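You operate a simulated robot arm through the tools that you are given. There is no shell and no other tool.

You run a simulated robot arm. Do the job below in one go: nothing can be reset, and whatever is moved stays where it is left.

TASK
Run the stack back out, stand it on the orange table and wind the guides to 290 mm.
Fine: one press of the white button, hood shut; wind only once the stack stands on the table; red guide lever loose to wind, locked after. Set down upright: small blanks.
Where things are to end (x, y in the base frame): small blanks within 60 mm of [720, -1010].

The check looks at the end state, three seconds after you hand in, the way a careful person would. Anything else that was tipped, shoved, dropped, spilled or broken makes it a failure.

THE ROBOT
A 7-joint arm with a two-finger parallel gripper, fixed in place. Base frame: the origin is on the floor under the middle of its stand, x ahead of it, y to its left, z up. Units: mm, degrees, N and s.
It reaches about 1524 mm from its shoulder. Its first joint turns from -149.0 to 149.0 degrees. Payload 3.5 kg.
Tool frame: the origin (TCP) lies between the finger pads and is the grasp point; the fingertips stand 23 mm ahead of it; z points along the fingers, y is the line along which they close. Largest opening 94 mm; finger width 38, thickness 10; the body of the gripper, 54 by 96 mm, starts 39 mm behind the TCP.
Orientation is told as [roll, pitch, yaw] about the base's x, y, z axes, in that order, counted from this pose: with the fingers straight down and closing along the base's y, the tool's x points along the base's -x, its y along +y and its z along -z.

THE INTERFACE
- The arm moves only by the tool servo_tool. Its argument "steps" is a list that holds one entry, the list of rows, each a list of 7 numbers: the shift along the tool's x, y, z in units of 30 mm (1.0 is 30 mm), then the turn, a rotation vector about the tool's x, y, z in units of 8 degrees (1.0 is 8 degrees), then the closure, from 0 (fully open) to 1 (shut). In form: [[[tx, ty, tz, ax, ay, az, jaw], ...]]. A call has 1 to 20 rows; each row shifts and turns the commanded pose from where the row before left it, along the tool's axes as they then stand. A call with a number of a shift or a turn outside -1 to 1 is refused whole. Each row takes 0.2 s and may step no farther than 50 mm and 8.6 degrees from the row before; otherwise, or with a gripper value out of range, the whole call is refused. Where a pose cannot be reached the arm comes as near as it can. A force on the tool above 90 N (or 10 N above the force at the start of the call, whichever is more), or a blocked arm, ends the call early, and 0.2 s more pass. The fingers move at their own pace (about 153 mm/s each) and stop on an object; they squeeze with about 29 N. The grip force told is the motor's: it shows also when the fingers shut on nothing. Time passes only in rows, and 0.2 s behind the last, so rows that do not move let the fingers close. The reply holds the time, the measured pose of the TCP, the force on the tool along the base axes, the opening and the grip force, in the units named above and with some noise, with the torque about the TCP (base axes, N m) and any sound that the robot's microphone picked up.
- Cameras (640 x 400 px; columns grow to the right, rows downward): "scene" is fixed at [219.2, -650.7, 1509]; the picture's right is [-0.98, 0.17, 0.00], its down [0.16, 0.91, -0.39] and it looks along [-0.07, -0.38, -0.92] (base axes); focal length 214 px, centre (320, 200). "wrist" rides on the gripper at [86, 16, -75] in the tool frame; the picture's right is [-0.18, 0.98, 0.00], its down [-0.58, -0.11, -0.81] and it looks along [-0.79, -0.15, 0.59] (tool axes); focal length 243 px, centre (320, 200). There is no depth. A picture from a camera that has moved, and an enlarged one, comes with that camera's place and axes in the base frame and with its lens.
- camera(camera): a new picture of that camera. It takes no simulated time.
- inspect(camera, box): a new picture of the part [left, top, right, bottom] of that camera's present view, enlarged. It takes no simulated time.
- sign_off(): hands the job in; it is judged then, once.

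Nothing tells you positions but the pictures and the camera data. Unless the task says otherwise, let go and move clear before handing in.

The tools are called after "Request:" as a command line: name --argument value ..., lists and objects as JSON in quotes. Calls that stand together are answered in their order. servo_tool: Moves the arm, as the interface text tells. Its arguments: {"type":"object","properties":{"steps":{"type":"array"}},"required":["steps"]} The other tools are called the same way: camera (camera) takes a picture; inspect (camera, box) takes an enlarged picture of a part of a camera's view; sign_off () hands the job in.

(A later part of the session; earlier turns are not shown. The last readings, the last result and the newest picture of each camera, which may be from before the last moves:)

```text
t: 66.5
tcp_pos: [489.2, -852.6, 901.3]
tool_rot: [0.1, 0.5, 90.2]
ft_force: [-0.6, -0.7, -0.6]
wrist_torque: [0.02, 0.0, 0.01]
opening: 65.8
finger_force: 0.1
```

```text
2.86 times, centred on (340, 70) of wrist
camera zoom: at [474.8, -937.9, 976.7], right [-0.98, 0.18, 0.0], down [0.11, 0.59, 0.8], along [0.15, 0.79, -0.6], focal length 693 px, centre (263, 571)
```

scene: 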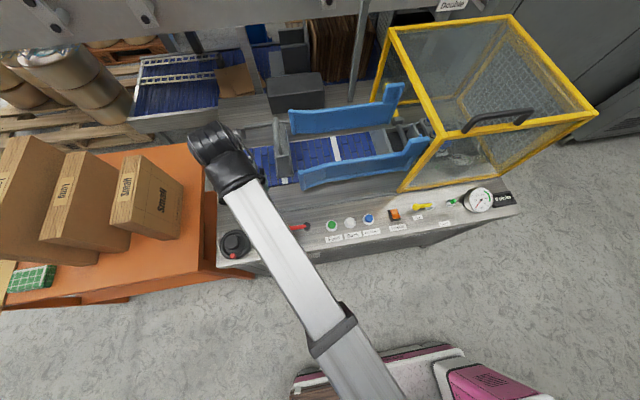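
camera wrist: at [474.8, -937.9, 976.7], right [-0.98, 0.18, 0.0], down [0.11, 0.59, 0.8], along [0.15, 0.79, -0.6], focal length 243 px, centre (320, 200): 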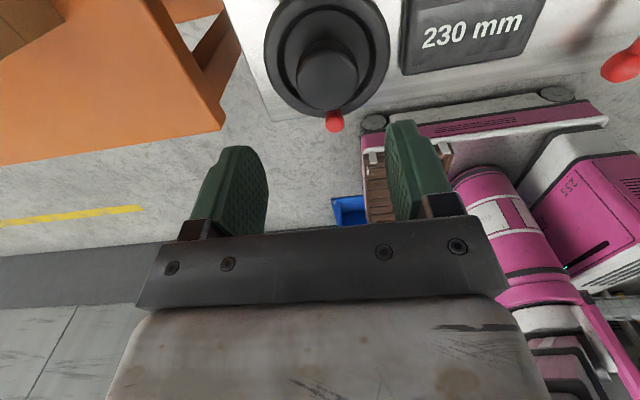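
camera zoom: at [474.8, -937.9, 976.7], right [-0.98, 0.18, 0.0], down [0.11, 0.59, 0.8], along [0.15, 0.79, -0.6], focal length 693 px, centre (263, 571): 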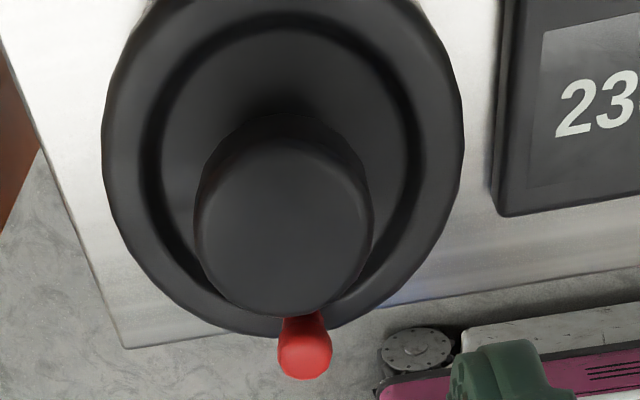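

Hub centre comes out near (487,-847), top z≈789, radius ≈24; rim top about 765. Before gripping I test in the air how far the wrist can turn here (toward 180°).

Request:
servo_tool --steps '[[[0, 0, 0, 0, 0, -0.9, 0.3], [0, 0, 0, 0, 0, -0.95, 0.3], [0, 0, 0, 0, 0, -0.95, 0.3], [0, 0, 0, 0, 0, -0.95, 0.3], [0, 0, 0, 0, 0, -0.95, 0.3], [0, 0, 0, 0, 0, -0.95, 0.3], [0, 0, 0, 0, 0, -0.95, 0.3], [0, 0, 0, 0, 0, -0.95, 0.3], [0, 0, 0, 0, 0, -0.95, 0.3], [0, 0, 0, 0, 0, -0.95, 0.3], [0, 0, 0, 0, 0, -0.95, 0.3], [0, 0, 0, 0, 0, -0.85, 0.3], [0, 0, 0, 0, 0, 0, 0.3]]]'

Request:
camera --camera "wrist"

Request:
camera --camera "scene"

```text
t: 69.3
tcp_pos: [493.5, -848.4, 902.2]
tool_rot: [0.3, 0.4, 115.5]
ft_force: [-0.5, 0.3, 0.2]
wrist_torque: [-0.03, 0.0, -0.01]
opening: 65.7
finger_force: 0.0
out of reach, approached as far as the arm can: row 4, 5, 6, 7, 8, 9, 10, 11, 12
```

```text
taken
camera wrist: at [518.6, -932.7, 976.3], right [-0.97, -0.26, 0.0], down [-0.15, 0.58, 0.8], along [-0.21, 0.77, -0.6], focal length 243 px, centre (320, 200)
```

wrist: 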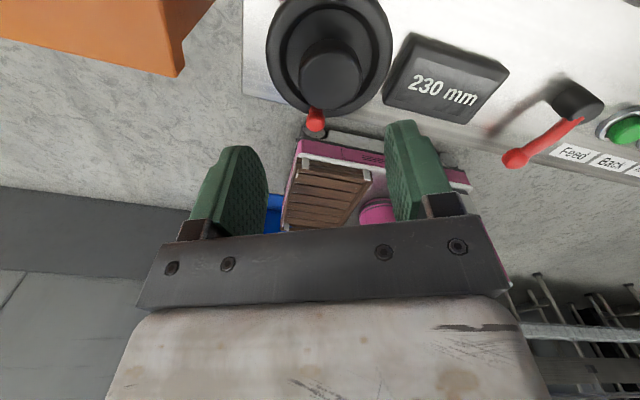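

```text
taken
```

scene: 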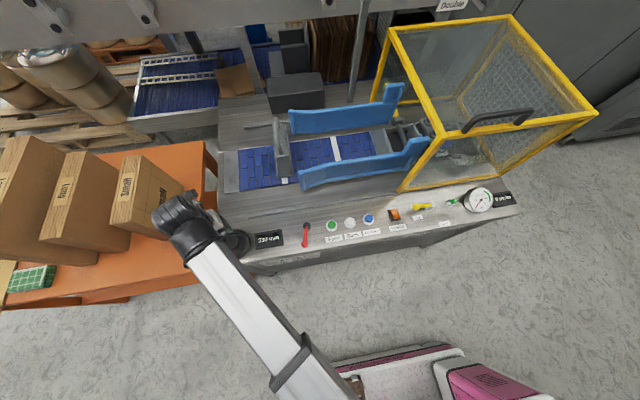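

The wrist's limit here is about 115° on this side. Now I test the other way, past 0°, in the air.

Request:
servo_tool --steps '[[[0, 0, 0, 0, 0, 0.95, 0.3], [0, 0, 0, 0, 0, 0.95, 0.3], [0, 0, 0, 0, 0, 0.95, 0.3], [0, 0, 0, 0, 0, 0.95, 0.3], [0, 0, 0, 0, 0, 0.95, 0.3], [0, 0, 0, 0, 0, 0.95, 0.3], [0, 0, 0, 0, 0, 0.95, 0.3], [0, 0, 0, 0, 0, 0.95, 0.3], [0, 0, 0, 0, 0, 0.95, 0.3], [0, 0, 0, 0, 0, 0.95, 0.3], [0, 0, 0, 0, 0, 0.95, 0.3], [0, 0, 0, 0, 0, 0.95, 0.3], [0, 0, 0, 0, 0, 0.95, 0.3], [0, 0, 0, 0, 0, 0.95, 0.3], [0, 0, 0, 0, 0, 0.95, 0.3], [0, 0, 0, 0, 0, 0.5, 0.3], [0, 0, 0, 0, 0, 0.5, 0.3], [0, 0, 0, 0, 0, 0.5, 0.3], [0, 0, 0, 0, 0, 0.5, 0.3], [0, 0, 0, 0, 0, 0, 0.3]]]'

Request:
camera --camera "scene"

```text
t: 73.5
tcp_pos: [494.3, -847.5, 901.3]
tool_rot: [-0.5, 0.0, -14.4]
ft_force: [-0.4, -0.6, 0.3]
wrist_torque: [-0.02, -0.03, -0.08]
opening: 65.8
finger_force: 0.0
```

```text
taken
```

scene: 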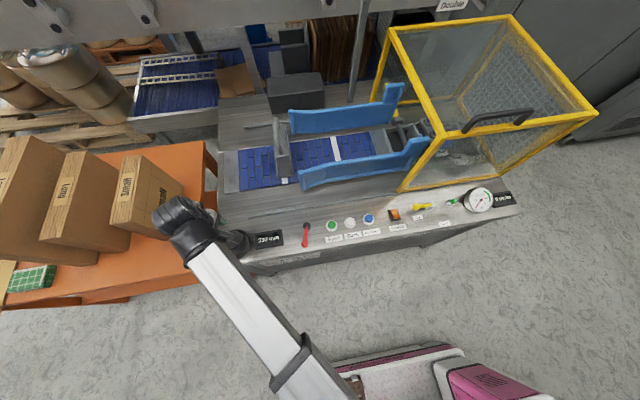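

Yaw -14° is fine. I continue carefully further.

Request:
servo_tool --steps '[[[0, 0, 0, 0, 0, 0.5, 0.3], [0, 0, 0, 0, 0, 0.5, 0.3], [0, 0, 0, 0, 0, 0.5, 0.3], [0, 0, 0, 0, 0, 0.5, 0.3], [0, 0, 0, 0, 0, 0.5, 0.3], [0, 0, 0, 0, 0, 0.5, 0.3], [0, 0, 0, 0, 0, 0.5, 0.3], [0, 0, 0, 0, 0, 0.5, 0.3], [0, 0, 0, 0, 0, 0, 0.3]]]'

```text
t: 75.5
tcp_pos: [495.5, -846.8, 899.5]
tool_rot: [-0.4, -0.3, -46.5]
ft_force: [0.3, -0.1, 0.3]
wrist_torque: [-0.01, 0.0, 0.03]
opening: 65.8
finger_force: 0.1
```

Good, no contact at -46°. I go on toward -90°.

Request:
servo_tool --steps '[[[0, 0, 0, 0, 0, 0.5, 0.3], [0, 0, 0, 0, 0, 0.5, 0.3], [0, 0, 0, 0, 0, 0.5, 0.3], [0, 0, 0, 0, 0, 0.5, 0.3], [0, 0, 0, 0, 0, 0.5, 0.3], [0, 0, 0, 0, 0, 0.5, 0.3], [0, 0, 0, 0, 0, 0.5, 0.3], [0, 0, 0, 0, 0, 0.5, 0.3], [0, 0, 0, 0, 0, 0.5, 0.3], [0, 0, 0, 0, 0, 0.5, 0.3], [0, 0, 0, 0, 0, 0.5, 0.3], [0, 0, 0, 0, 0, 0, 0.3]]]'

Request:
camera --camera "wrist"

Request:
camera --camera "scene"

```text
t: 78.1
tcp_pos: [493.9, -847.1, 900.8]
tool_rot: [0.0, -0.6, -90.4]
ft_force: [0.1, 0.2, 0.1]
wrist_torque: [0.0, 0.0, 0.01]
opening: 65.8
finger_force: 0.1
```

```text
taken
camera wrist: at [512.3, -760.4, 973.6], right [0.98, -0.19, 0.0], down [-0.11, -0.57, 0.81], along [-0.16, -0.8, -0.58], focal length 243 px, centre (320, 200)
```

wrist: 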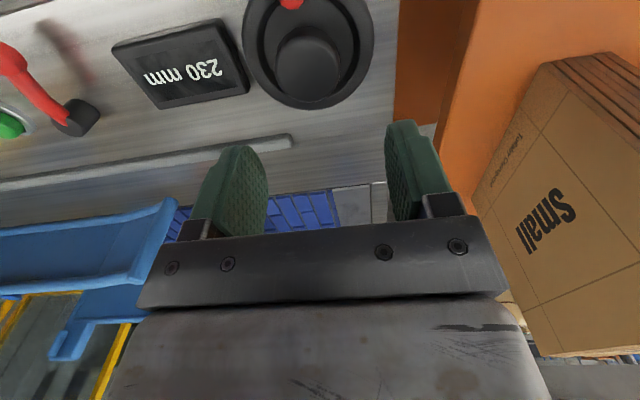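

```text
taken
```

scene: 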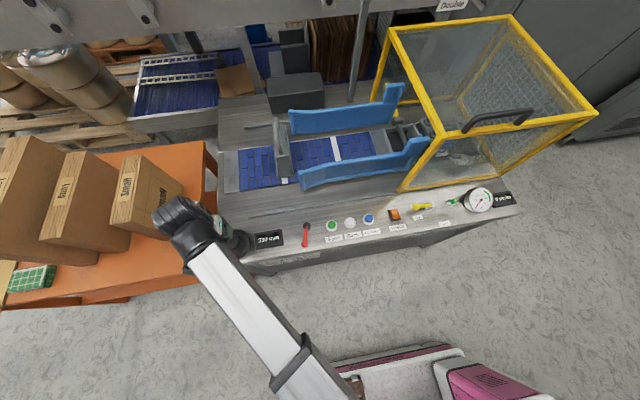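

The wrist has from +115° down to at least -90° here: enough for half-turn strokes. From this side I re-measure the hub.

Request:
inspect --camera "wrist" --box '[220, 0, 400, 120]'

```text
3.33 times, centred on (310, 60) of wrist
camera zoom: at [512.3, -760.4, 973.6], right [0.98, -0.19, 0.0], down [-0.11, -0.57, 0.81], along [-0.16, -0.8, -0.58], focal length 809 px, centre (353, 667)
```

zoom: 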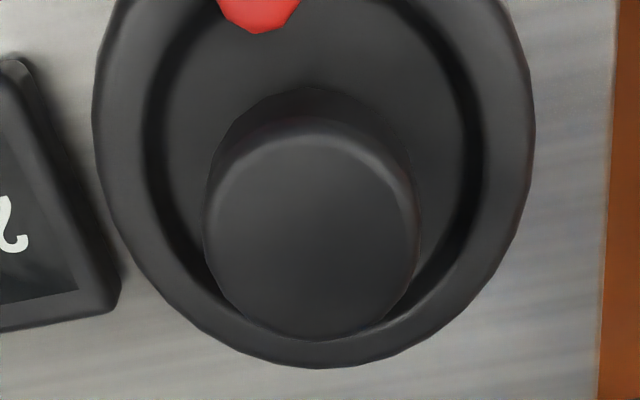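

Three views agree: hub top centre ≈ (485.7, -846.8, 795). I shift there and lower to just above the hub.

Request:
servo_tool --steps '[[[0, -0.27, 0.4, 0, 0, 0, 0.3], [0, 0, 0.7, 0, 0, 0, 0.3], [0, 0, 0.7, 0, 0, 0, 0.3], [0, 0, 0.6, 0, 0, 0, 0.3], [0, 0, 0, 0, 0, 0, 0.3]]]'

Request:
camera --camera "wrist"

Request:
inspect --camera "wrist" --box '[180, 40, 480, 240]'

```text
t: 79.3
tcp_pos: [485.4, -848.0, 824.4]
tool_rot: [-0.2, -0.5, -90.4]
ft_force: [-0.2, 0.2, -0.4]
wrist_torque: [0.02, 0.0, 0.01]
opening: 65.8
finger_force: 0.2
```

```text
taken
camera wrist: at [504.2, -761.7, 899.2], right [0.98, -0.19, 0.0], down [-0.11, -0.57, 0.81], along [-0.15, -0.8, -0.58], focal length 243 px, centre (320, 200)
```

wrist: 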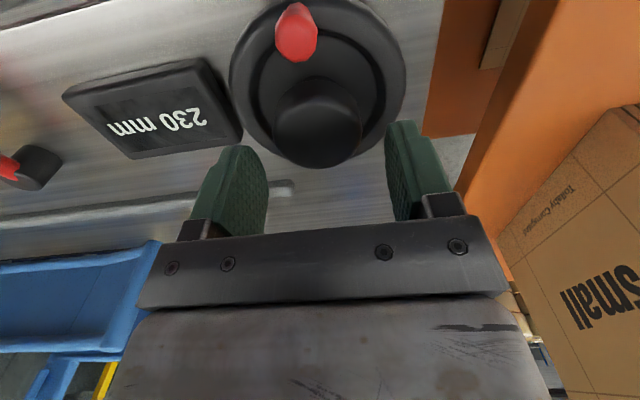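

```text
2.00 times, centred on (330, 140) of wrist
camera zoom: at [504.2, -761.7, 899.2], right [0.98, -0.19, 0.0], down [-0.11, -0.57, 0.81], along [-0.15, -0.8, -0.58], focal length 485 px, centre (300, 320)
```

zoom: 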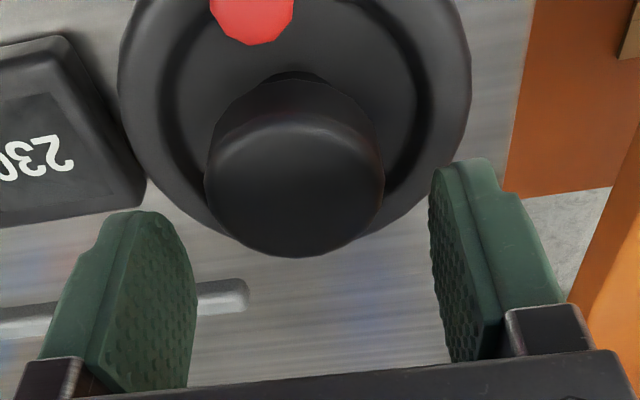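

Well centred. I narrow the opening a little and lower so the pads flank the hub (tips ≈776).

Request:
servo_tool --steps '[[[0, 0, 0.3, 0, 0, 0, 0.36], [0, 0, 0.3, 0, 0, 0, 0.36], [0, 0, 0.25, 0, 0, 0, 0.36], [0, 0, 0, 0, 0, 0, 0.36]]]'

Request:
inspect --camera "wrist" --box '[180, 40, 480, 240]'

```text
t: 80.3
tcp_pos: [486.6, -847.7, 803.5]
tool_rot: [-0.1, -0.6, -90.4]
ft_force: [-1.2, -0.2, -0.6]
wrist_torque: [0.01, 0.0, 0.01]
opening: 60.2
finger_force: 0.2
```

```text
2.00 times, centred on (330, 140) of wrist
camera zoom: at [504.4, -760.6, 876.0], right [0.98, -0.19, 0.0], down [-0.11, -0.57, 0.81], along [-0.15, -0.8, -0.58], focal length 485 px, centre (300, 320)
```

zoom: 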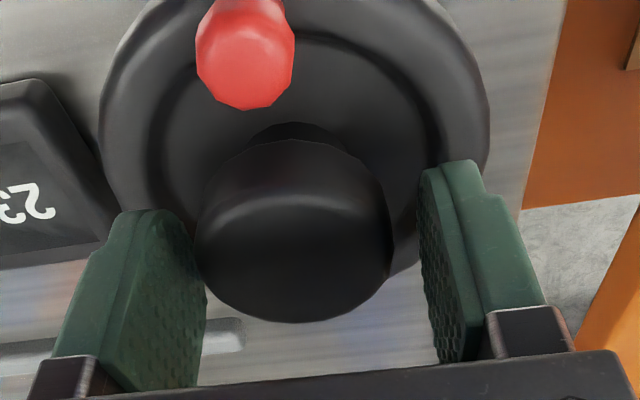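

No contact. A few millimetres lower, then close on the hub.

Request:
servo_tool --steps '[[[0, 0, 0.13, 0, 0, 0, 0.36], [0, 0, 0, 0, 0, 0, 0.46], [0, 0, 0, 0, 0, 0, 1], [0, 0, 0, 0, 0, 0, 1], [0, 0, 0, 0, 0, 0, 1]]]'

Request:
inspect --camera "wrist" --box '[180, 40, 480, 240]'

```text
t: 81.5
tcp_pos: [484.8, -847.1, 797.0]
tool_rot: [-0.2, -0.6, -90.5]
ft_force: [-7.0, 2.0, -4.3]
wrist_torque: [-0.07, 0.24, 0.0]
opening: 47.6
finger_force: 45.3
```

```text
2.00 times, centred on (330, 140) of wrist
camera zoom: at [503.5, -760.4, 871.6], right [0.98, -0.19, 0.0], down [-0.11, -0.57, 0.81], along [-0.16, -0.8, -0.58], focal length 485 px, centre (300, 320)
```

zoom: 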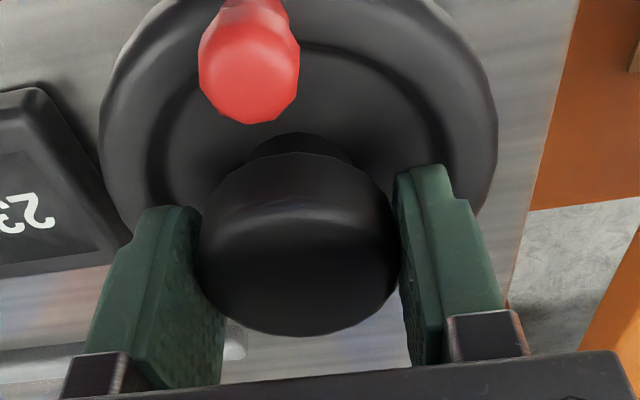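

Gripped the hub (47.6 mm). I turn it 24° counter-clockwise (from above) as a test and read the display.

Request:
servo_tool --steps '[[[0, 0, 0, 0, 0, -0.5, 1], [0, 0, 0, 0, 0, -0.75, 1], [0, 0, 0, 0, 0, -0.75, 1], [0, 0, 0, 0, 0, -0.75, 1], [0, 0, 0, 0, 0, -0.25, 1], [0, 0, 0, 0, 0, 0, 1]]]'

Request:
inspect --camera "wrist" --box '[0, 0, 480, 240]'

Request:
inspect --camera "scene" --box '[210, 190, 350, 270]'

```text
t: 82.9
tcp_pos: [487.7, -847.5, 798.1]
tool_rot: [-0.2, -0.4, -66.2]
ft_force: [0.7, 18.3, -16.7]
wrist_torque: [0.35, -0.42, 0.03]
opening: 47.4
finger_force: 45.1
```

```text
1.33 times, centred on (240, 120) of wrist
camera zoom: at [467.6, -761.1, 871.9], right [0.97, 0.23, 0.0], down [0.14, -0.57, 0.81], along [0.18, -0.79, -0.59], focal length 324 px, centre (427, 307)
```

zoom: 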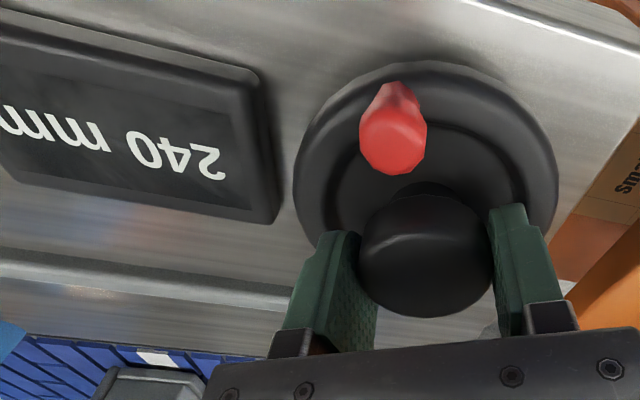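

```text
4.57 times, centred on (280, 230) of scene
camera zoom: at [219.2, -650.7, 1509.0], right [-0.98, 0.17, 0.0], down [0.16, 0.91, -0.39], along [-0.07, -0.38, -0.92], focal length 980 px, centre (503, 63)
```

zoom: 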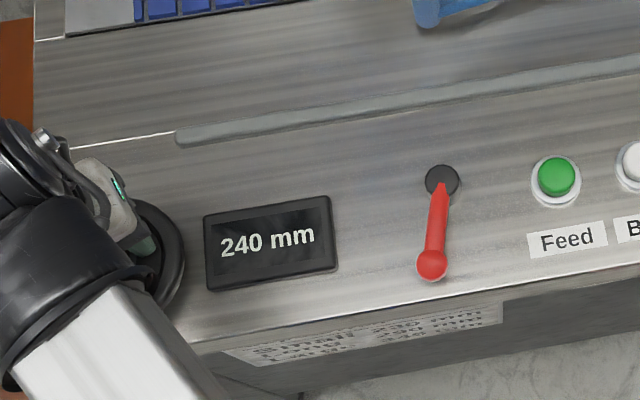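

The display went from 230 to 240 mm with 24° counter-clockwise: right direction, lever is loose, about 2.4° per mm. I continue this way, watching force and display.

Request:
servo_tool --steps '[[[0, 0, 0, 0, 0, -0.6, 1], [0, 0, 0, 0, 0, -0.9, 1], [0, 0, 0, 0, 0, -0.9, 1], [0, 0, 0, 0, 0, -0.9, 1], [0, 0, 0, 0, 0, -0.9, 1], [0, 0, 0, 0, 0, -0.6, 1], [0, 0, 0, 0, 0, 0, 1]]]'

Request:
inspect --camera "scene" --box '[210, 190, 350, 270]'

Request:
inspect --camera "wrist" --box '[0, 0, 480, 240]'

```text
t: 84.5
tcp_pos: [487.3, -846.0, 798.5]
tool_rot: [0.0, -0.1, -27.8]
ft_force: [18.6, 42.8, -40.2]
wrist_torque: [0.19, 0.0, -0.04]
opening: 47.5
finger_force: 45.2
```

```text
4.57 times, centred on (280, 230) of scene
camera zoom: at [219.2, -650.7, 1509.0], right [-0.98, 0.17, 0.0], down [0.16, 0.91, -0.39], along [-0.07, -0.38, -0.92], focal length 980 px, centre (503, 63)
```

zoom: 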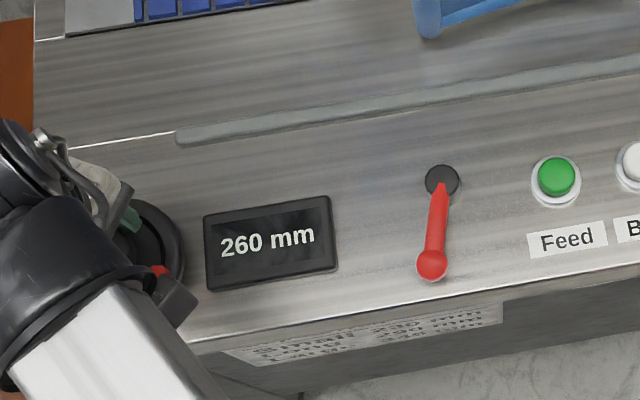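

```text
1.33 times, centred on (240, 120) of wrist
camera zoom: at [419.7, -791.7, 873.0], right [0.62, 0.78, 0.0], down [0.46, -0.37, 0.81], along [0.63, -0.5, -0.59], focal length 324 px, centre (427, 307)
```

zoom: 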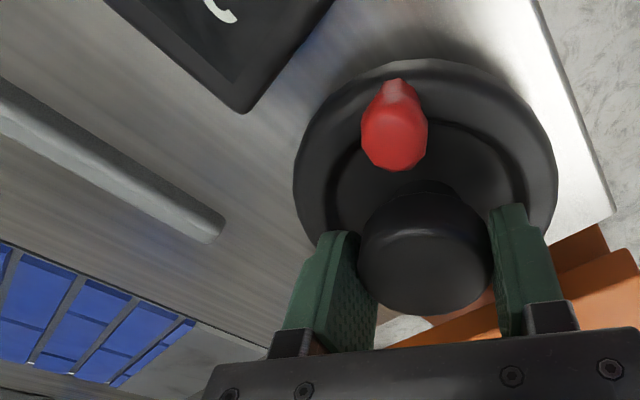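

The display shows 260 mm. Side forces are building up (tool slightly off the wheel's axis), so I'll open briefly to relieve, re-centre and re-grip.

Request:
servo_tool --steps '[[[0, 0, 0, 0, 0, 0, 0.44], [0, 0, 0, 0, 0, 0, 0.4], [0, 0, 0, 0, 0, 0, 0.4]]]'

Request:
inspect --camera "scene" --box '[210, 190, 350, 270]'

Request:
inspect --camera "wrist" --box '[180, 20, 480, 240]'

```text
t: 85.3
tcp_pos: [484.9, -849.8, 798.7]
tool_rot: [-0.6, -0.2, -28.0]
ft_force: [2.0, 1.5, 0.8]
wrist_torque: [0.05, -0.05, -0.02]
opening: 57.8
finger_force: 0.5
```

```text
4.57 times, centred on (280, 230) of scene
camera zoom: at [219.2, -650.7, 1509.0], right [-0.98, 0.17, 0.0], down [0.16, 0.91, -0.39], along [-0.07, -0.38, -0.92], focal length 980 px, centre (503, 63)
```

zoom: 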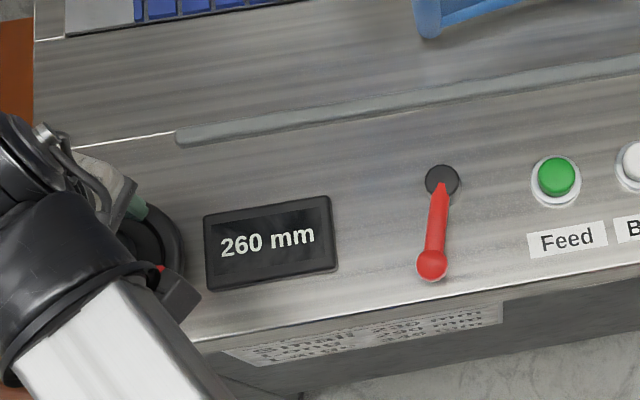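

```text
1.82 times, centred on (330, 130) of wrist
camera zoom: at [417.1, -794.3, 874.0], right [0.62, 0.78, -0.01], down [0.46, -0.36, 0.81], along [0.63, -0.51, -0.59], focal length 441 px, centre (302, 327)
```

zoom: 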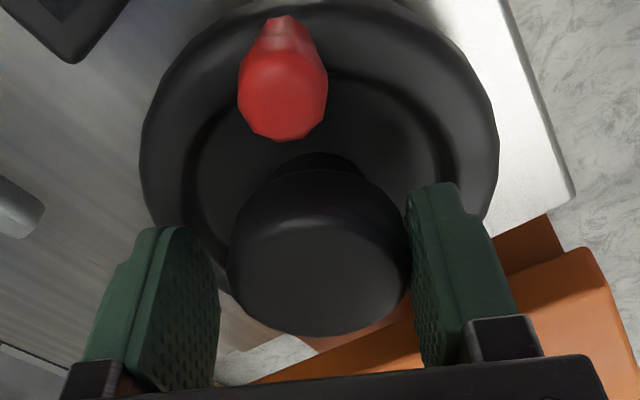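

Free pose shows the tool ~4 mm off toward the tool's -y; I shift it to the hub centre (≈487.3, -846.3) and re-grip.

Request:
servo_tool --steps '[[[-0.02, 0.14, 0, 0, 0, 0, 0.4], [0, 0, 0, 0, 0, 0, 0.4], [0, 0, 0, 0, 0, 0, 1], [0, 0, 0, 0, 0, 0, 1], [0, 0, 0, 0, 0, 0, 1]]]'

Request:
inspect --camera "scene" --box '[210, 190, 350, 270]'

```text
t: 86.5
tcp_pos: [487.0, -845.2, 798.7]
tool_rot: [-0.6, -0.2, -28.1]
ft_force: [-7.1, -12.2, -0.9]
wrist_torque: [-0.43, 0.18, 0.02]
opening: 47.4
finger_force: 44.9
```

```text
4.57 times, centred on (280, 230) of scene
camera zoom: at [219.2, -650.7, 1509.0], right [-0.98, 0.17, 0.0], down [0.16, 0.91, -0.39], along [-0.07, -0.38, -0.92], focal length 980 px, centre (503, 63)
```

zoom: 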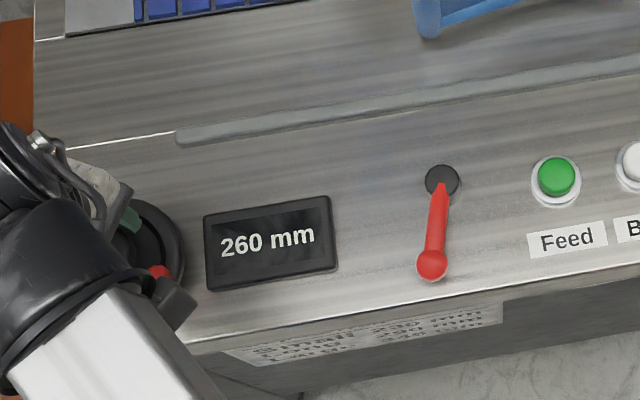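

Re-gripped, display steady at 260. I turn about 36° further.

Request:
servo_tool --steps '[[[0, 0, 0, 0, 0, -0.6, 1], [0, 0, 0, 0, 0, -0.9, 1], [0, 0, 0, 0, 0, -0.9, 1], [0, 0, 0, 0, 0, -0.9, 1], [0, 0, 0, 0, 0, -0.7, 1], [0, 0, 0, 0, 0, -0.5, 1], [0, 0, 0, 0, 0, 0, 1]]]'

Request:
inspect --camera "scene" --box '[210, 190, 350, 270]'

```text
t: 88.1
tcp_pos: [487.4, -843.7, 798.7]
tool_rot: [-0.4, 0.2, 8.2]
ft_force: [-10.0, 1.6, -0.4]
wrist_torque: [-0.07, -0.29, 0.07]
opening: 47.4
finger_force: 45.1
```

```text
4.57 times, centred on (280, 230) of scene
camera zoom: at [219.2, -650.7, 1509.0], right [-0.98, 0.17, 0.0], down [0.16, 0.91, -0.39], along [-0.07, -0.38, -0.92], focal length 980 px, centre (503, 63)
```

zoom: 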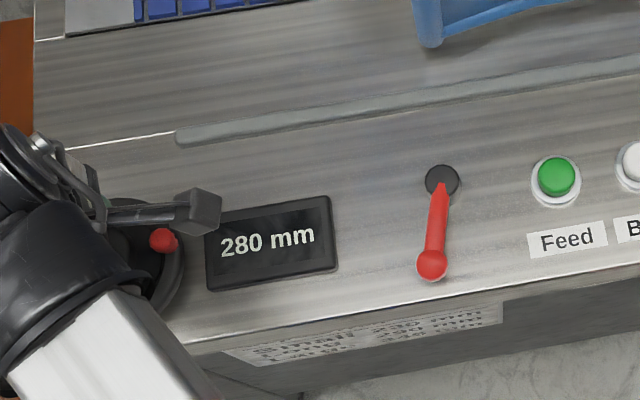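

Display: 280 mm. It seems to read in coarse steps, so I'll go on in small increments and note exactly where it changes.

Request:
servo_tool --steps '[[[0, 0, 0, 0, 0, -0.5, 1], [0, 0, 0, 0, 0, 0, 1]]]'

Request:
inspect --camera "scene" --box '[225, 215, 325, 265]'

Request:
servo_tool --steps '[[[0, 0, 0, 0, 0, -0.5, 1], [0, 0, 0, 0, 0, 0, 1]]]'

Request:
inspect --camera "scene" --box '[225, 215, 325, 265]'

```text
t: 88.7
tcp_pos: [487.3, -844.0, 798.6]
tool_rot: [-0.4, 0.1, 12.2]
ft_force: [-10.8, 8.2, -4.9]
wrist_torque: [0.1, -0.12, 0.04]
opening: 47.6
finger_force: 44.8
```

```text
6.40 times, centred on (275, 240) of scene
camera zoom: at [219.2, -650.7, 1509.0], right [-0.98, 0.17, 0.0], down [0.16, 0.91, -0.39], along [-0.07, -0.38, -0.92], focal length 1373 px, centre (608, -56)
```

zoom: 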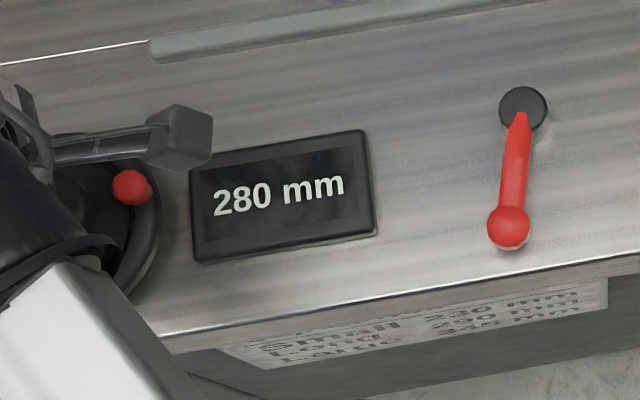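

```text
t: 89.3
tcp_pos: [488.1, -843.8, 799.6]
tool_rot: [-0.4, 0.1, 16.1]
ft_force: [-9.2, 9.9, -11.0]
wrist_torque: [0.35, 0.03, -0.05]
opening: 47.7
finger_force: 44.2
```

```text
6.40 times, centred on (275, 240) of scene
camera zoom: at [219.2, -650.7, 1509.0], right [-0.98, 0.17, 0.0], down [0.16, 0.91, -0.39], along [-0.07, -0.38, -0.92], focal length 1373 px, centre (608, -56)
```

zoom: 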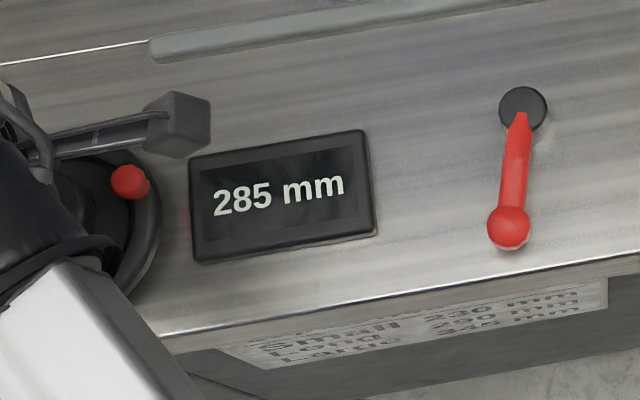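

Display works in 5 mm steps: 285 now. I continue in 2–4° steps to find the 285→290 and later boundary.

Request:
servo_tool --steps '[[[0, 0, 0, 0, 0, -0.5, 1], [0, 0, 0, 0, 0, 0, 1]]]'

Request:
inspect --camera "scene" --box '[225, 215, 325, 265]'

Request:
servo_tool --steps '[[[0, 0, 0, 0, 0, -0.25, 1], [0, 0, 0, 0, 0, 0, 1]]]'

Request:
inspect --camera "scene" --box '[225, 215, 325, 265]'

Request:
servo_tool --steps '[[[0, 0, 0, 0, 0, -0.25, 1], [0, 0, 0, 0, 0, 0, 1]]]'

Request:
inspect --camera "scene" --box '[225, 215, 325, 265]'

```text
t: 89.9
tcp_pos: [488.7, -843.7, 798.5]
tool_rot: [-0.4, 0.3, 20.0]
ft_force: [-15.4, 19.8, -14.8]
wrist_torque: [0.01, -0.64, -0.07]
opening: 47.6
finger_force: 45.6
```

```text
6.40 times, centred on (275, 240) of scene
camera zoom: at [219.2, -650.7, 1509.0], right [-0.98, 0.17, 0.0], down [0.16, 0.91, -0.39], along [-0.07, -0.38, -0.92], focal length 1373 px, centre (608, -56)
```

zoom: 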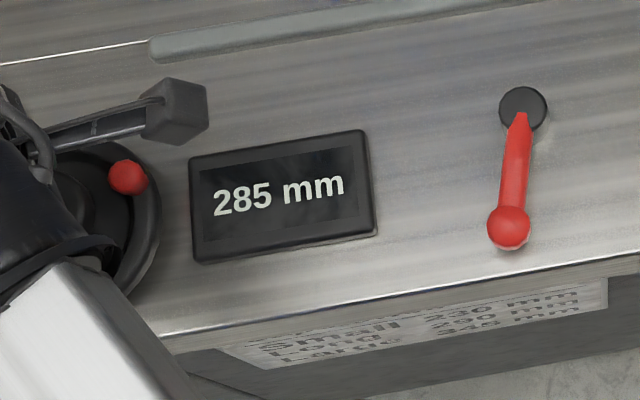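

```text
t: 90.5
tcp_pos: [488.3, -843.3, 798.7]
tool_rot: [-0.1, 0.4, 22.1]
ft_force: [-13.1, 25.5, -14.3]
wrist_torque: [0.05, -0.27, -0.06]
opening: 47.4
finger_force: 45.3
```

```text
6.40 times, centred on (275, 240) of scene
camera zoom: at [219.2, -650.7, 1509.0], right [-0.98, 0.17, 0.0], down [0.16, 0.91, -0.39], along [-0.07, -0.38, -0.92], focal length 1373 px, centre (608, -56)
```

zoom: 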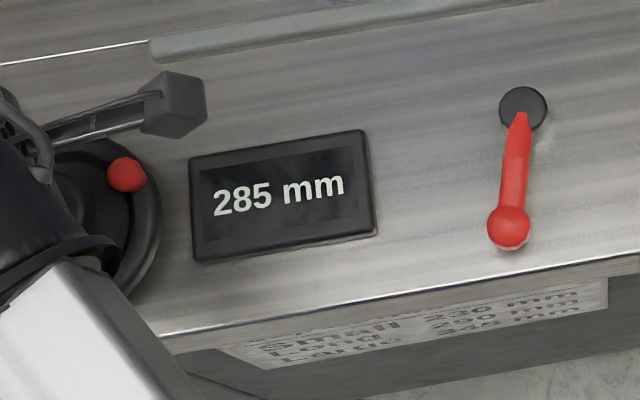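

```text
t: 91.1
tcp_pos: [487.2, -843.3, 798.5]
tool_rot: [-0.1, 0.2, 24.2]
ft_force: [-14.7, 21.1, -5.8]
wrist_torque: [0.67, -0.28, -0.03]
opening: 47.6
finger_force: 44.8
```

```text
6.40 times, centred on (275, 240) of scene
camera zoom: at [219.2, -650.7, 1509.0], right [-0.98, 0.17, 0.0], down [0.16, 0.91, -0.39], along [-0.07, -0.38, -0.92], focal length 1373 px, centre (608, -56)
```

zoom: 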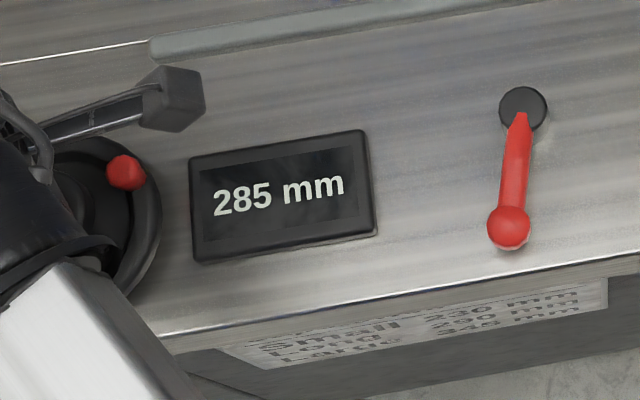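

Still 285 at 24°. I continue in 2° steps.

Request:
servo_tool --steps '[[[0, 0, 0, 0, 0, -0.25, 1], [0, 0, 0, 0, 0, 0, 1]]]'

Request:
inspect --camera "scene" --box '[225, 215, 325, 265]'

Request:
servo_tool --steps '[[[0, 0, 0, 0, 0, -0.25, 1], [0, 0, 0, 0, 0, 0, 1]]]'

Request:
inspect --camera "scene" --box '[225, 215, 325, 265]'

```text
t: 91.7
tcp_pos: [486.8, -843.9, 798.9]
tool_rot: [-0.2, 0.3, 26.0]
ft_force: [-12.9, 24.8, -9.1]
wrist_torque: [0.06, 0.17, -0.03]
opening: 47.5
finger_force: 45.2
```

```text
6.40 times, centred on (275, 240) of scene
camera zoom: at [219.2, -650.7, 1509.0], right [-0.98, 0.17, 0.0], down [0.16, 0.91, -0.39], along [-0.07, -0.38, -0.92], focal length 1373 px, centre (608, -56)
```

zoom: 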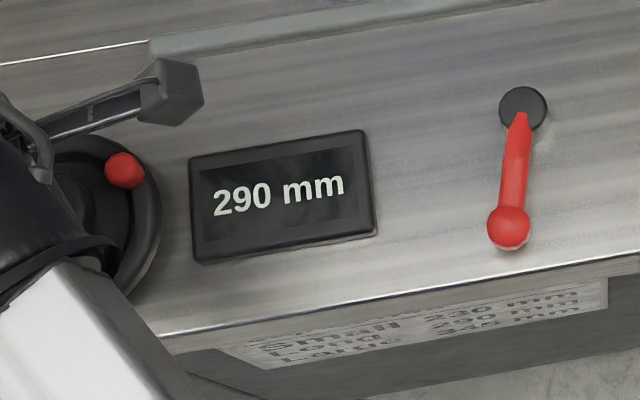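

```text
t: 92.3
tcp_pos: [488.8, -843.6, 798.2]
tool_rot: [-0.2, 0.2, 28.0]
ft_force: [-14.2, 31.4, -8.8]
wrist_torque: [-0.21, 0.0, -0.08]
opening: 47.5
finger_force: 44.7
```

```text
6.40 times, centred on (275, 240) of scene
camera zoom: at [219.2, -650.7, 1509.0], right [-0.98, 0.17, 0.0], down [0.16, 0.91, -0.39], along [-0.07, -0.38, -0.92], focal length 1373 px, centre (608, -56)
```

zoom: 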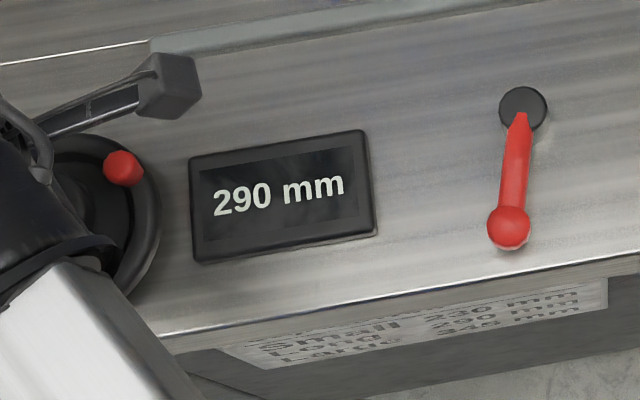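

Now 290 mm; the change 285→290 came at ≈25°, so the middle of "290" should be near 30°. I turn 2° more and then release the hub gently.

Request:
servo_tool --steps '[[[0, 0, 0, 0, 0, -0.25, 1], [0, 0, 0, 0, 0, 0, 1], [0, 0, 0, 0, 0, 0, 1]]]'

Request:
servo_tool --steps '[[[0, 0, 0, 0, 0, 0, 0.46], [0, 0, 0, 0, 0, 0, 0.42], [0, 0, 0, 0, 0, 0, 0.38], [0, 0, 0, 0, 0, 0, 0.38]]]'

Request:
inspect --camera "scene" --box '[225, 215, 325, 265]'

Request:
inspect --camera "wrist" --box '[180, 20, 480, 240]'

```text
t: 93.1
tcp_pos: [487.7, -843.5, 798.8]
tool_rot: [-0.1, 0.3, 30.1]
ft_force: [-13.6, 34.1, -3.3]
wrist_torque: [0.29, -0.06, -0.06]
opening: 47.3
finger_force: 45.1
```

```text
t: 94.1
tcp_pos: [489.1, -846.1, 798.1]
tool_rot: [-0.4, 0.4, 30.0]
ft_force: [-0.6, 0.0, -0.1]
wrist_torque: [0.01, -0.02, 0.01]
opening: 58.4
finger_force: 0.1
```

```text
6.40 times, centred on (275, 240) of scene
camera zoom: at [219.2, -650.7, 1509.0], right [-0.98, 0.17, 0.0], down [0.16, 0.91, -0.39], along [-0.07, -0.38, -0.92], focal length 1373 px, centre (608, -56)
```

zoom: 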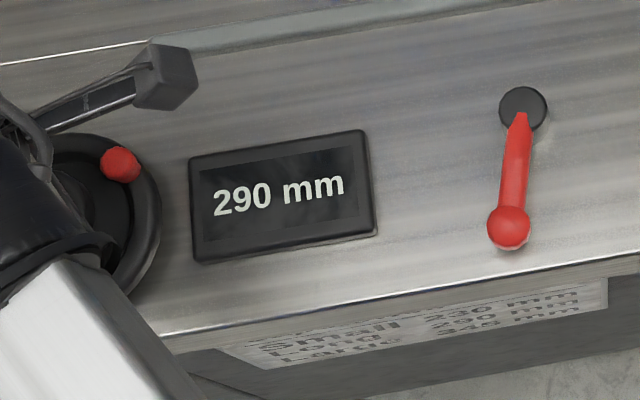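

```text
1.82 times, centred on (330, 130) of wrist
camera zoom: at [407.0, -874.6, 873.3], right [-0.33, 0.94, -0.01], down [0.56, 0.2, 0.8], along [0.76, 0.26, -0.6], focal length 441 px, centre (302, 327)
```

zoom: 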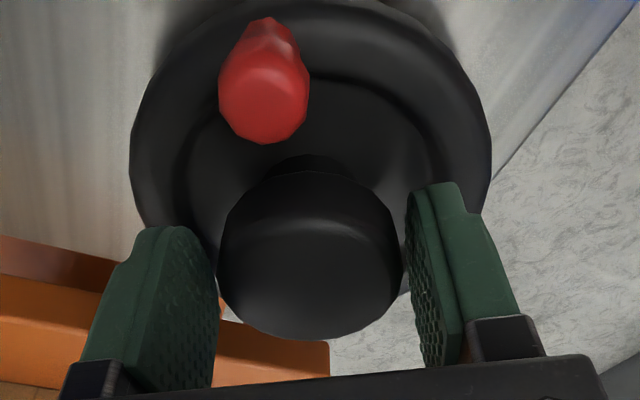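

Display holds at 290 mm with the hub released. I rise straight up off the wheel, then go back to the red lever (now at ≈75°, ball ≈ (246,-804)) to lock it.

Request:
servo_tool --steps '[[[0, 0, -0.3, 0, 0, 0, 0.36], [0, 0, -0.6, 0, 0, 0, 0.36], [0, 0, -0.9, 0, 0, 0, 0.36], [0, 0, -0.9, 0, 0, 0, 0.36], [0, 0, -0.7, 0, 0, 0, 0.5], [0, 0, 0, 0, 0, -0.95, 0.62], [0, 0, 0, 0, 0, -0.95, 0.62], [0, 0, 0, 0, 0, -0.95, 0.62], [0, 0, 0, 0, 0, -0.95, 0.62], [0, 0, 0, 0, 0, -0.95, 0.62], [0, 0, 0, 0, 0, -0.88, 0.62], [0, 0, 0, 0, 0, 0, 0.62]]]'

Request:
inspect --camera "scene" --box '[210, 190, 350, 270]'

```text
t: 96.7
tcp_pos: [488.4, -843.0, 900.9]
tool_rot: [-0.1, 0.5, 75.3]
ft_force: [0.6, -0.2, 0.7]
wrist_torque: [0.0, 0.05, -0.03]
opening: 35.3
finger_force: 0.0
```

```text
4.57 times, centred on (280, 230) of scene
camera zoom: at [219.2, -650.7, 1509.0], right [-0.98, 0.17, 0.0], down [0.16, 0.91, -0.39], along [-0.07, -0.38, -0.92], focal length 980 px, centre (503, 63)
```

zoom: 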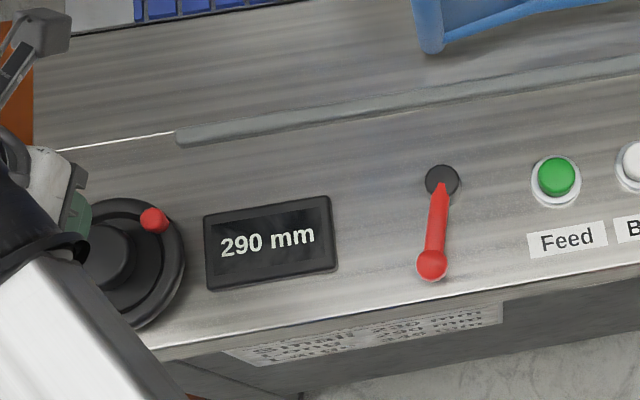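

Now over to the lever's ball.

Request:
servo_tool --steps '[[[0.09, 0.7, 0.1, 0, 0, 0, 0.62], [0.09, 0.93, 0.18, 0, 0, 0, 0.62], [0.09, 0.93, 0.18, 0, 0, 0, 0.62], [0.09, 0.93, 0.18, 0, 0, 0, 0.62], [0.09, 0.93, 0.18, 0, 0, 0, 0.62], [0.09, 0.93, 0.18, 0, 0, 0, 0.62], [0.09, 0.93, 0.18, 0, 0, 0, 0.62], [0.09, 0.93, 0.18, 0, 0, 0, 0.62], [0.09, 0.93, 0.18, 0, 0, 0, 0.62], [0, 0, 0, 0, 0, 0, 0.62]]]'

Request:
camera --camera "wrist"

Request:
inspect --camera "wrist" --box '[200, 0, 440, 180]'

```text
t: 98.9
tcp_pos: [246.7, -805.5, 854.4]
tool_rot: [0.0, 0.6, 75.1]
ft_force: [-1.0, -0.5, -0.3]
wrist_torque: [-0.02, 0.01, 0.01]
opening: 35.6
finger_force: 0.1
```

```text
taken
camera wrist: at [209.9, -883.8, 929.8], right [-0.9, 0.43, 0.0], down [0.26, 0.54, 0.8], along [0.35, 0.72, -0.6], focal length 243 px, centre (320, 200)
```

wrist: 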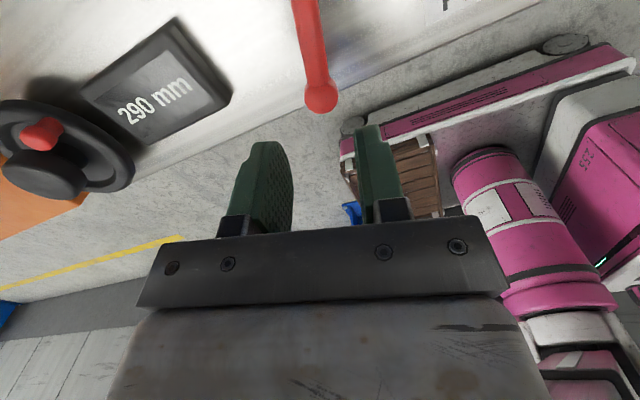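

```text
2.22 times, centred on (320, 90) of wrist
camera zoom: at [209.9, -883.8, 929.8], right [-0.9, 0.43, 0.0], down [0.26, 0.54, 0.8], along [0.35, 0.72, -0.6], focal length 539 px, centre (320, 444)
```

zoom: 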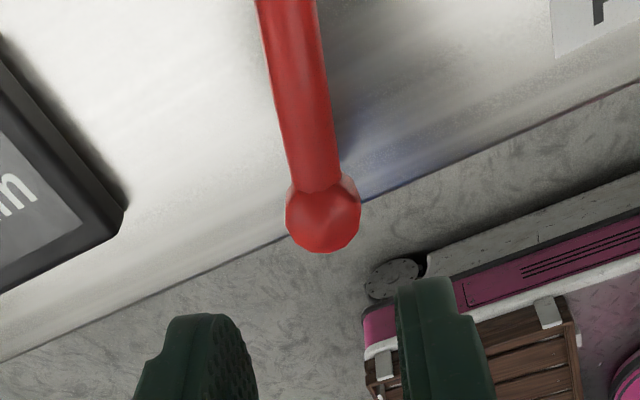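

Aligned with the ball between the pads. I lower in two steps.

Request:
servo_tool --steps '[[[-0.07, 0, 0.6, 0, 0, 0, 0.62], [0, 0, 0.6, 0, 0, 0, 0.62], [0, 0, 0.4, 0, 0, 0, 0.62], [0, 0, 0, 0, 0, 0, 0.62]]]'

Request:
inspect --camera "wrist" --box '[200, 0, 440, 180]'

```text
t: 99.9
tcp_pos: [246.9, -803.0, 806.1]
tool_rot: [0.0, 0.5, 75.1]
ft_force: [1.5, -0.2, -0.4]
wrist_torque: [0.05, 0.01, -0.02]
opening: 35.8
finger_force: 0.0
```

```text
2.22 times, centred on (320, 90) of wrist
camera zoom: at [210.3, -881.5, 881.8], right [-0.9, 0.43, 0.0], down [0.26, 0.54, 0.8], along [0.35, 0.72, -0.6], focal length 539 px, centre (320, 444)
```

zoom: 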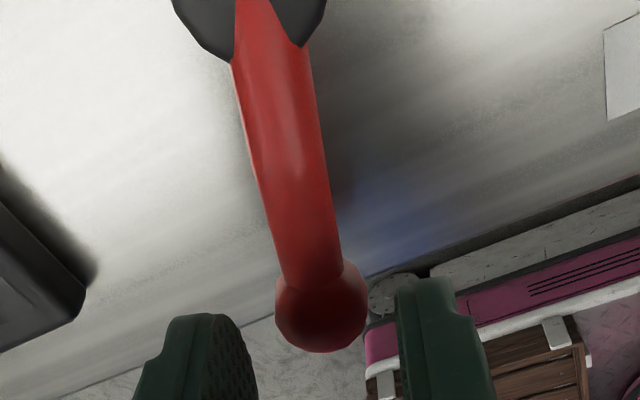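

Lowering the last bit, then swinging the lever back along the same arc toward +x.

Request:
servo_tool --steps '[[[0, 0, 0.4, 0, 0, 0, 0.62], [0, 0, 0.4, 0, 0, 0, 0.62], [0, 0, 0, 0, 0, 0, 0.62]]]'

Request:
servo_tool --steps '[[[0.02, -0.29, 0, 0, 0, 0.93, 0.62], [0.02, -0.29, 0, 0, 0, 0.93, 0.62], [0.02, -0.29, 0, 0, 0, 0.93, 0.62], [0.02, -0.29, 0, 0, 0, 0.93, 0.62], [0, 0, 0, 0, 0, 0, 0.62]]]'

Request:
inspect --camera "wrist" --box '[200, 0, 440, 180]'

```text
t: 100.7
tcp_pos: [246.2, -804.6, 783.0]
tool_rot: [0.0, 0.5, 75.1]
ft_force: [0.3, 0.7, 0.6]
wrist_torque: [-0.03, -0.03, -0.02]
opening: 35.7
finger_force: 0.1
```

```text
t: 101.9
tcp_pos: [276.1, -820.7, 782.2]
tool_rot: [-0.3, 0.3, 45.1]
ft_force: [-0.5, 0.2, -0.1]
wrist_torque: [0.03, 0.02, 0.02]
opening: 35.6
finger_force: 0.1
```

```text
2.22 times, centred on (320, 90) of wrist
camera zoom: at [205.0, -869.6, 857.0], right [-0.57, 0.82, -0.01], down [0.49, 0.34, 0.8], along [0.66, 0.45, -0.6], focal length 539 px, centre (320, 444)
```

zoom: 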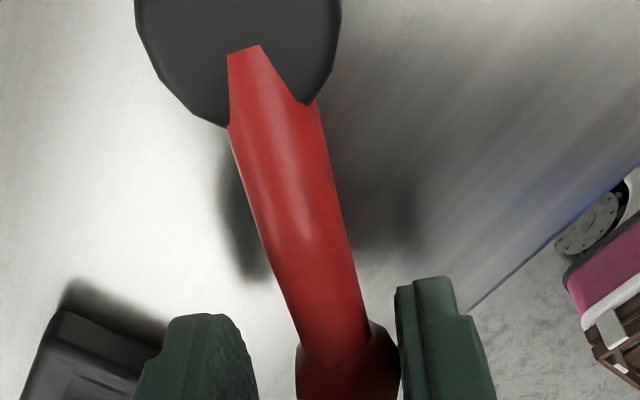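

The lever follows on the front pad. I continue back.

Request:
servo_tool --steps '[[[0.02, -0.29, 0, 0, 0, 0.93, 0.62], [0.02, -0.29, 0, 0, 0, 0.93, 0.62], [0.02, -0.29, 0, 0, 0, 0.93, 0.62], [0.02, -0.29, 0, 0, 0, 0.93, 0.62], [0, 0, 0, 0, 0, 0, 0.62]]]'

Request:
inspect --camera "wrist" --box '[200, 0, 440, 180]'

```text
t: 103.1
tcp_pos: [294.1, -849.1, 783.0]
tool_rot: [-0.5, 0.2, 15.5]
ft_force: [0.1, 0.9, 0.0]
wrist_torque: [0.02, -0.05, 0.04]
opening: 35.6
finger_force: 0.0
```

```text
2.22 times, centred on (320, 90) of wrist
camera zoom: at [206.8, -857.1, 856.6], right [-0.08, 1.0, -0.01], down [0.59, 0.06, 0.8], along [0.8, 0.06, -0.59], focal length 539 px, centre (320, 444)
```

zoom: 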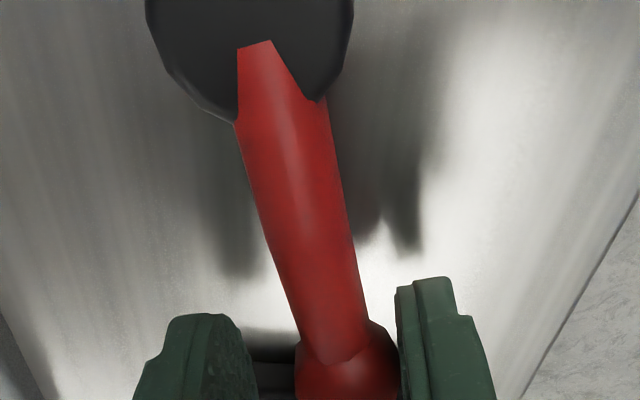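

Lever at about 21° now. Two more steps, then slow single steps to feel the locked stop.

Request:
servo_tool --steps '[[[0.02, -0.29, 0, 0, 0, 0.93, 0.62], [0.02, -0.29, 0, 0, 0, 0.93, 0.62], [0, 0, 0, 0, 0, 0, 0.62]]]'

Request:
servo_tool --steps '[[[0.0, -0.12, 0, 0, 0, 0.4, 0.62], [0, 0, 0, 0, 0, 0, 0.62]]]'

Request:
inspect --camera "wrist" --box '[200, 0, 440, 180]'

Request:
inspect --camera "scene" --box '[225, 200, 345, 265]'

```text
t: 103.9
tcp_pos: [294.6, -867.7, 783.7]
tool_rot: [-0.5, 0.1, 0.6]
ft_force: [0.3, 0.7, -0.4]
wrist_torque: [0.01, 0.03, 0.01]
opening: 35.7
finger_force: 0.0
```

```text
t: 104.5
tcp_pos: [295.9, -871.0, 783.1]
tool_rot: [-0.6, 0.1, -2.6]
ft_force: [-1.5, 2.5, 0.0]
wrist_torque: [0.07, 0.05, 0.02]
opening: 37.0
finger_force: 1.4
```

```text
2.22 times, centred on (320, 90) of wrist
camera zoom: at [211.3, -851.0, 857.2], right [0.23, 0.97, -0.01], down [0.58, -0.13, 0.81], along [0.78, -0.19, -0.59], focal length 539 px, centre (320, 444)
```

zoom: 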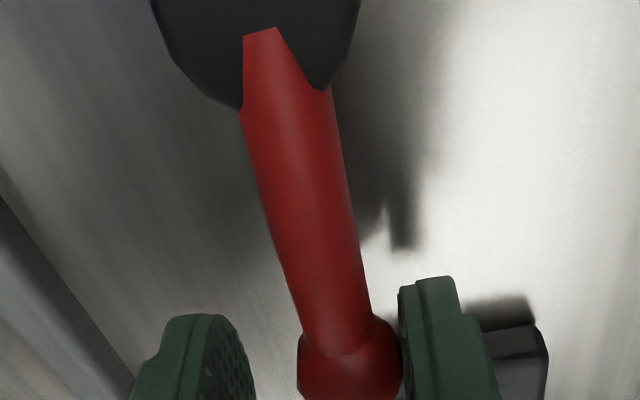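

```text
5.33 times, centred on (285, 232) of scene
camera zoom: at [219.2, -650.7, 1509.0], right [-0.98, 0.17, 0.0], down [0.16, 0.91, -0.39], along [-0.07, -0.38, -0.92], focal length 1144 px, centre (507, 27)
```

zoom: 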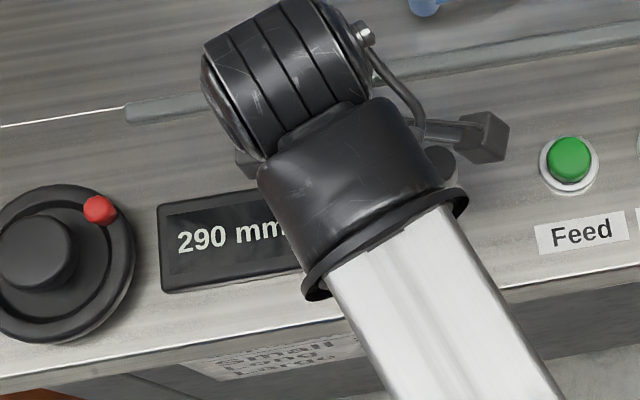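

First resistance appears near the original position. I push a few millimetres more to seat it against the stop.

Request:
servo_tool --steps '[[[0.0, -0.12, 0, 0, 0, 0, 0.62], [0, 0, 0, 0, 0, 0, 0.62]]]'

Request:
servo_tool --steps '[[[0.0, -0.12, 0, 0, 0, 0, 0.62], [0, 0, 0, 0, 0, 0, 0.62]]]'

Request:
inspect --camera "wrist" --box '[200, 0, 440, 180]'

```text
t: 105.1
tcp_pos: [296.1, -874.0, 782.6]
tool_rot: [-0.4, 0.0, -2.5]
ft_force: [2.4, 14.5, 6.2]
wrist_torque: [0.33, -0.01, -0.04]
opening: 41.9
finger_force: 6.7
```

```text
t: 105.7
tcp_pos: [295.5, -876.8, 782.8]
tool_rot: [-0.2, 0.1, -2.5]
ft_force: [-2.3, 25.9, -3.7]
wrist_torque: [0.31, -0.27, 0.11]
opening: 47.1
finger_force: 13.0
```

```text
2.22 times, centred on (320, 90) of wrist
camera zoom: at [211.1, -856.8, 856.9], right [0.23, 0.97, -0.01], down [0.58, -0.13, 0.81], along [0.78, -0.19, -0.59], focal length 539 px, centre (320, 444)
```

zoom: 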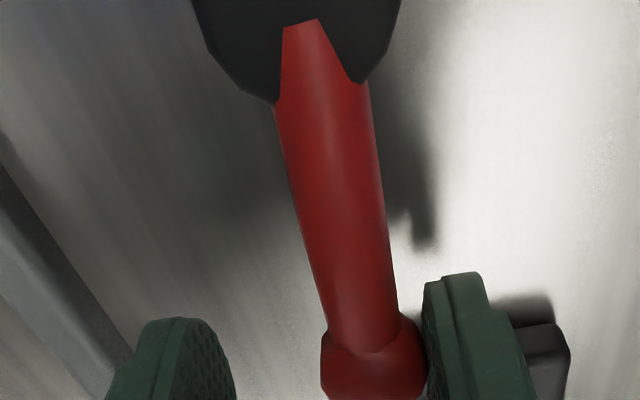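

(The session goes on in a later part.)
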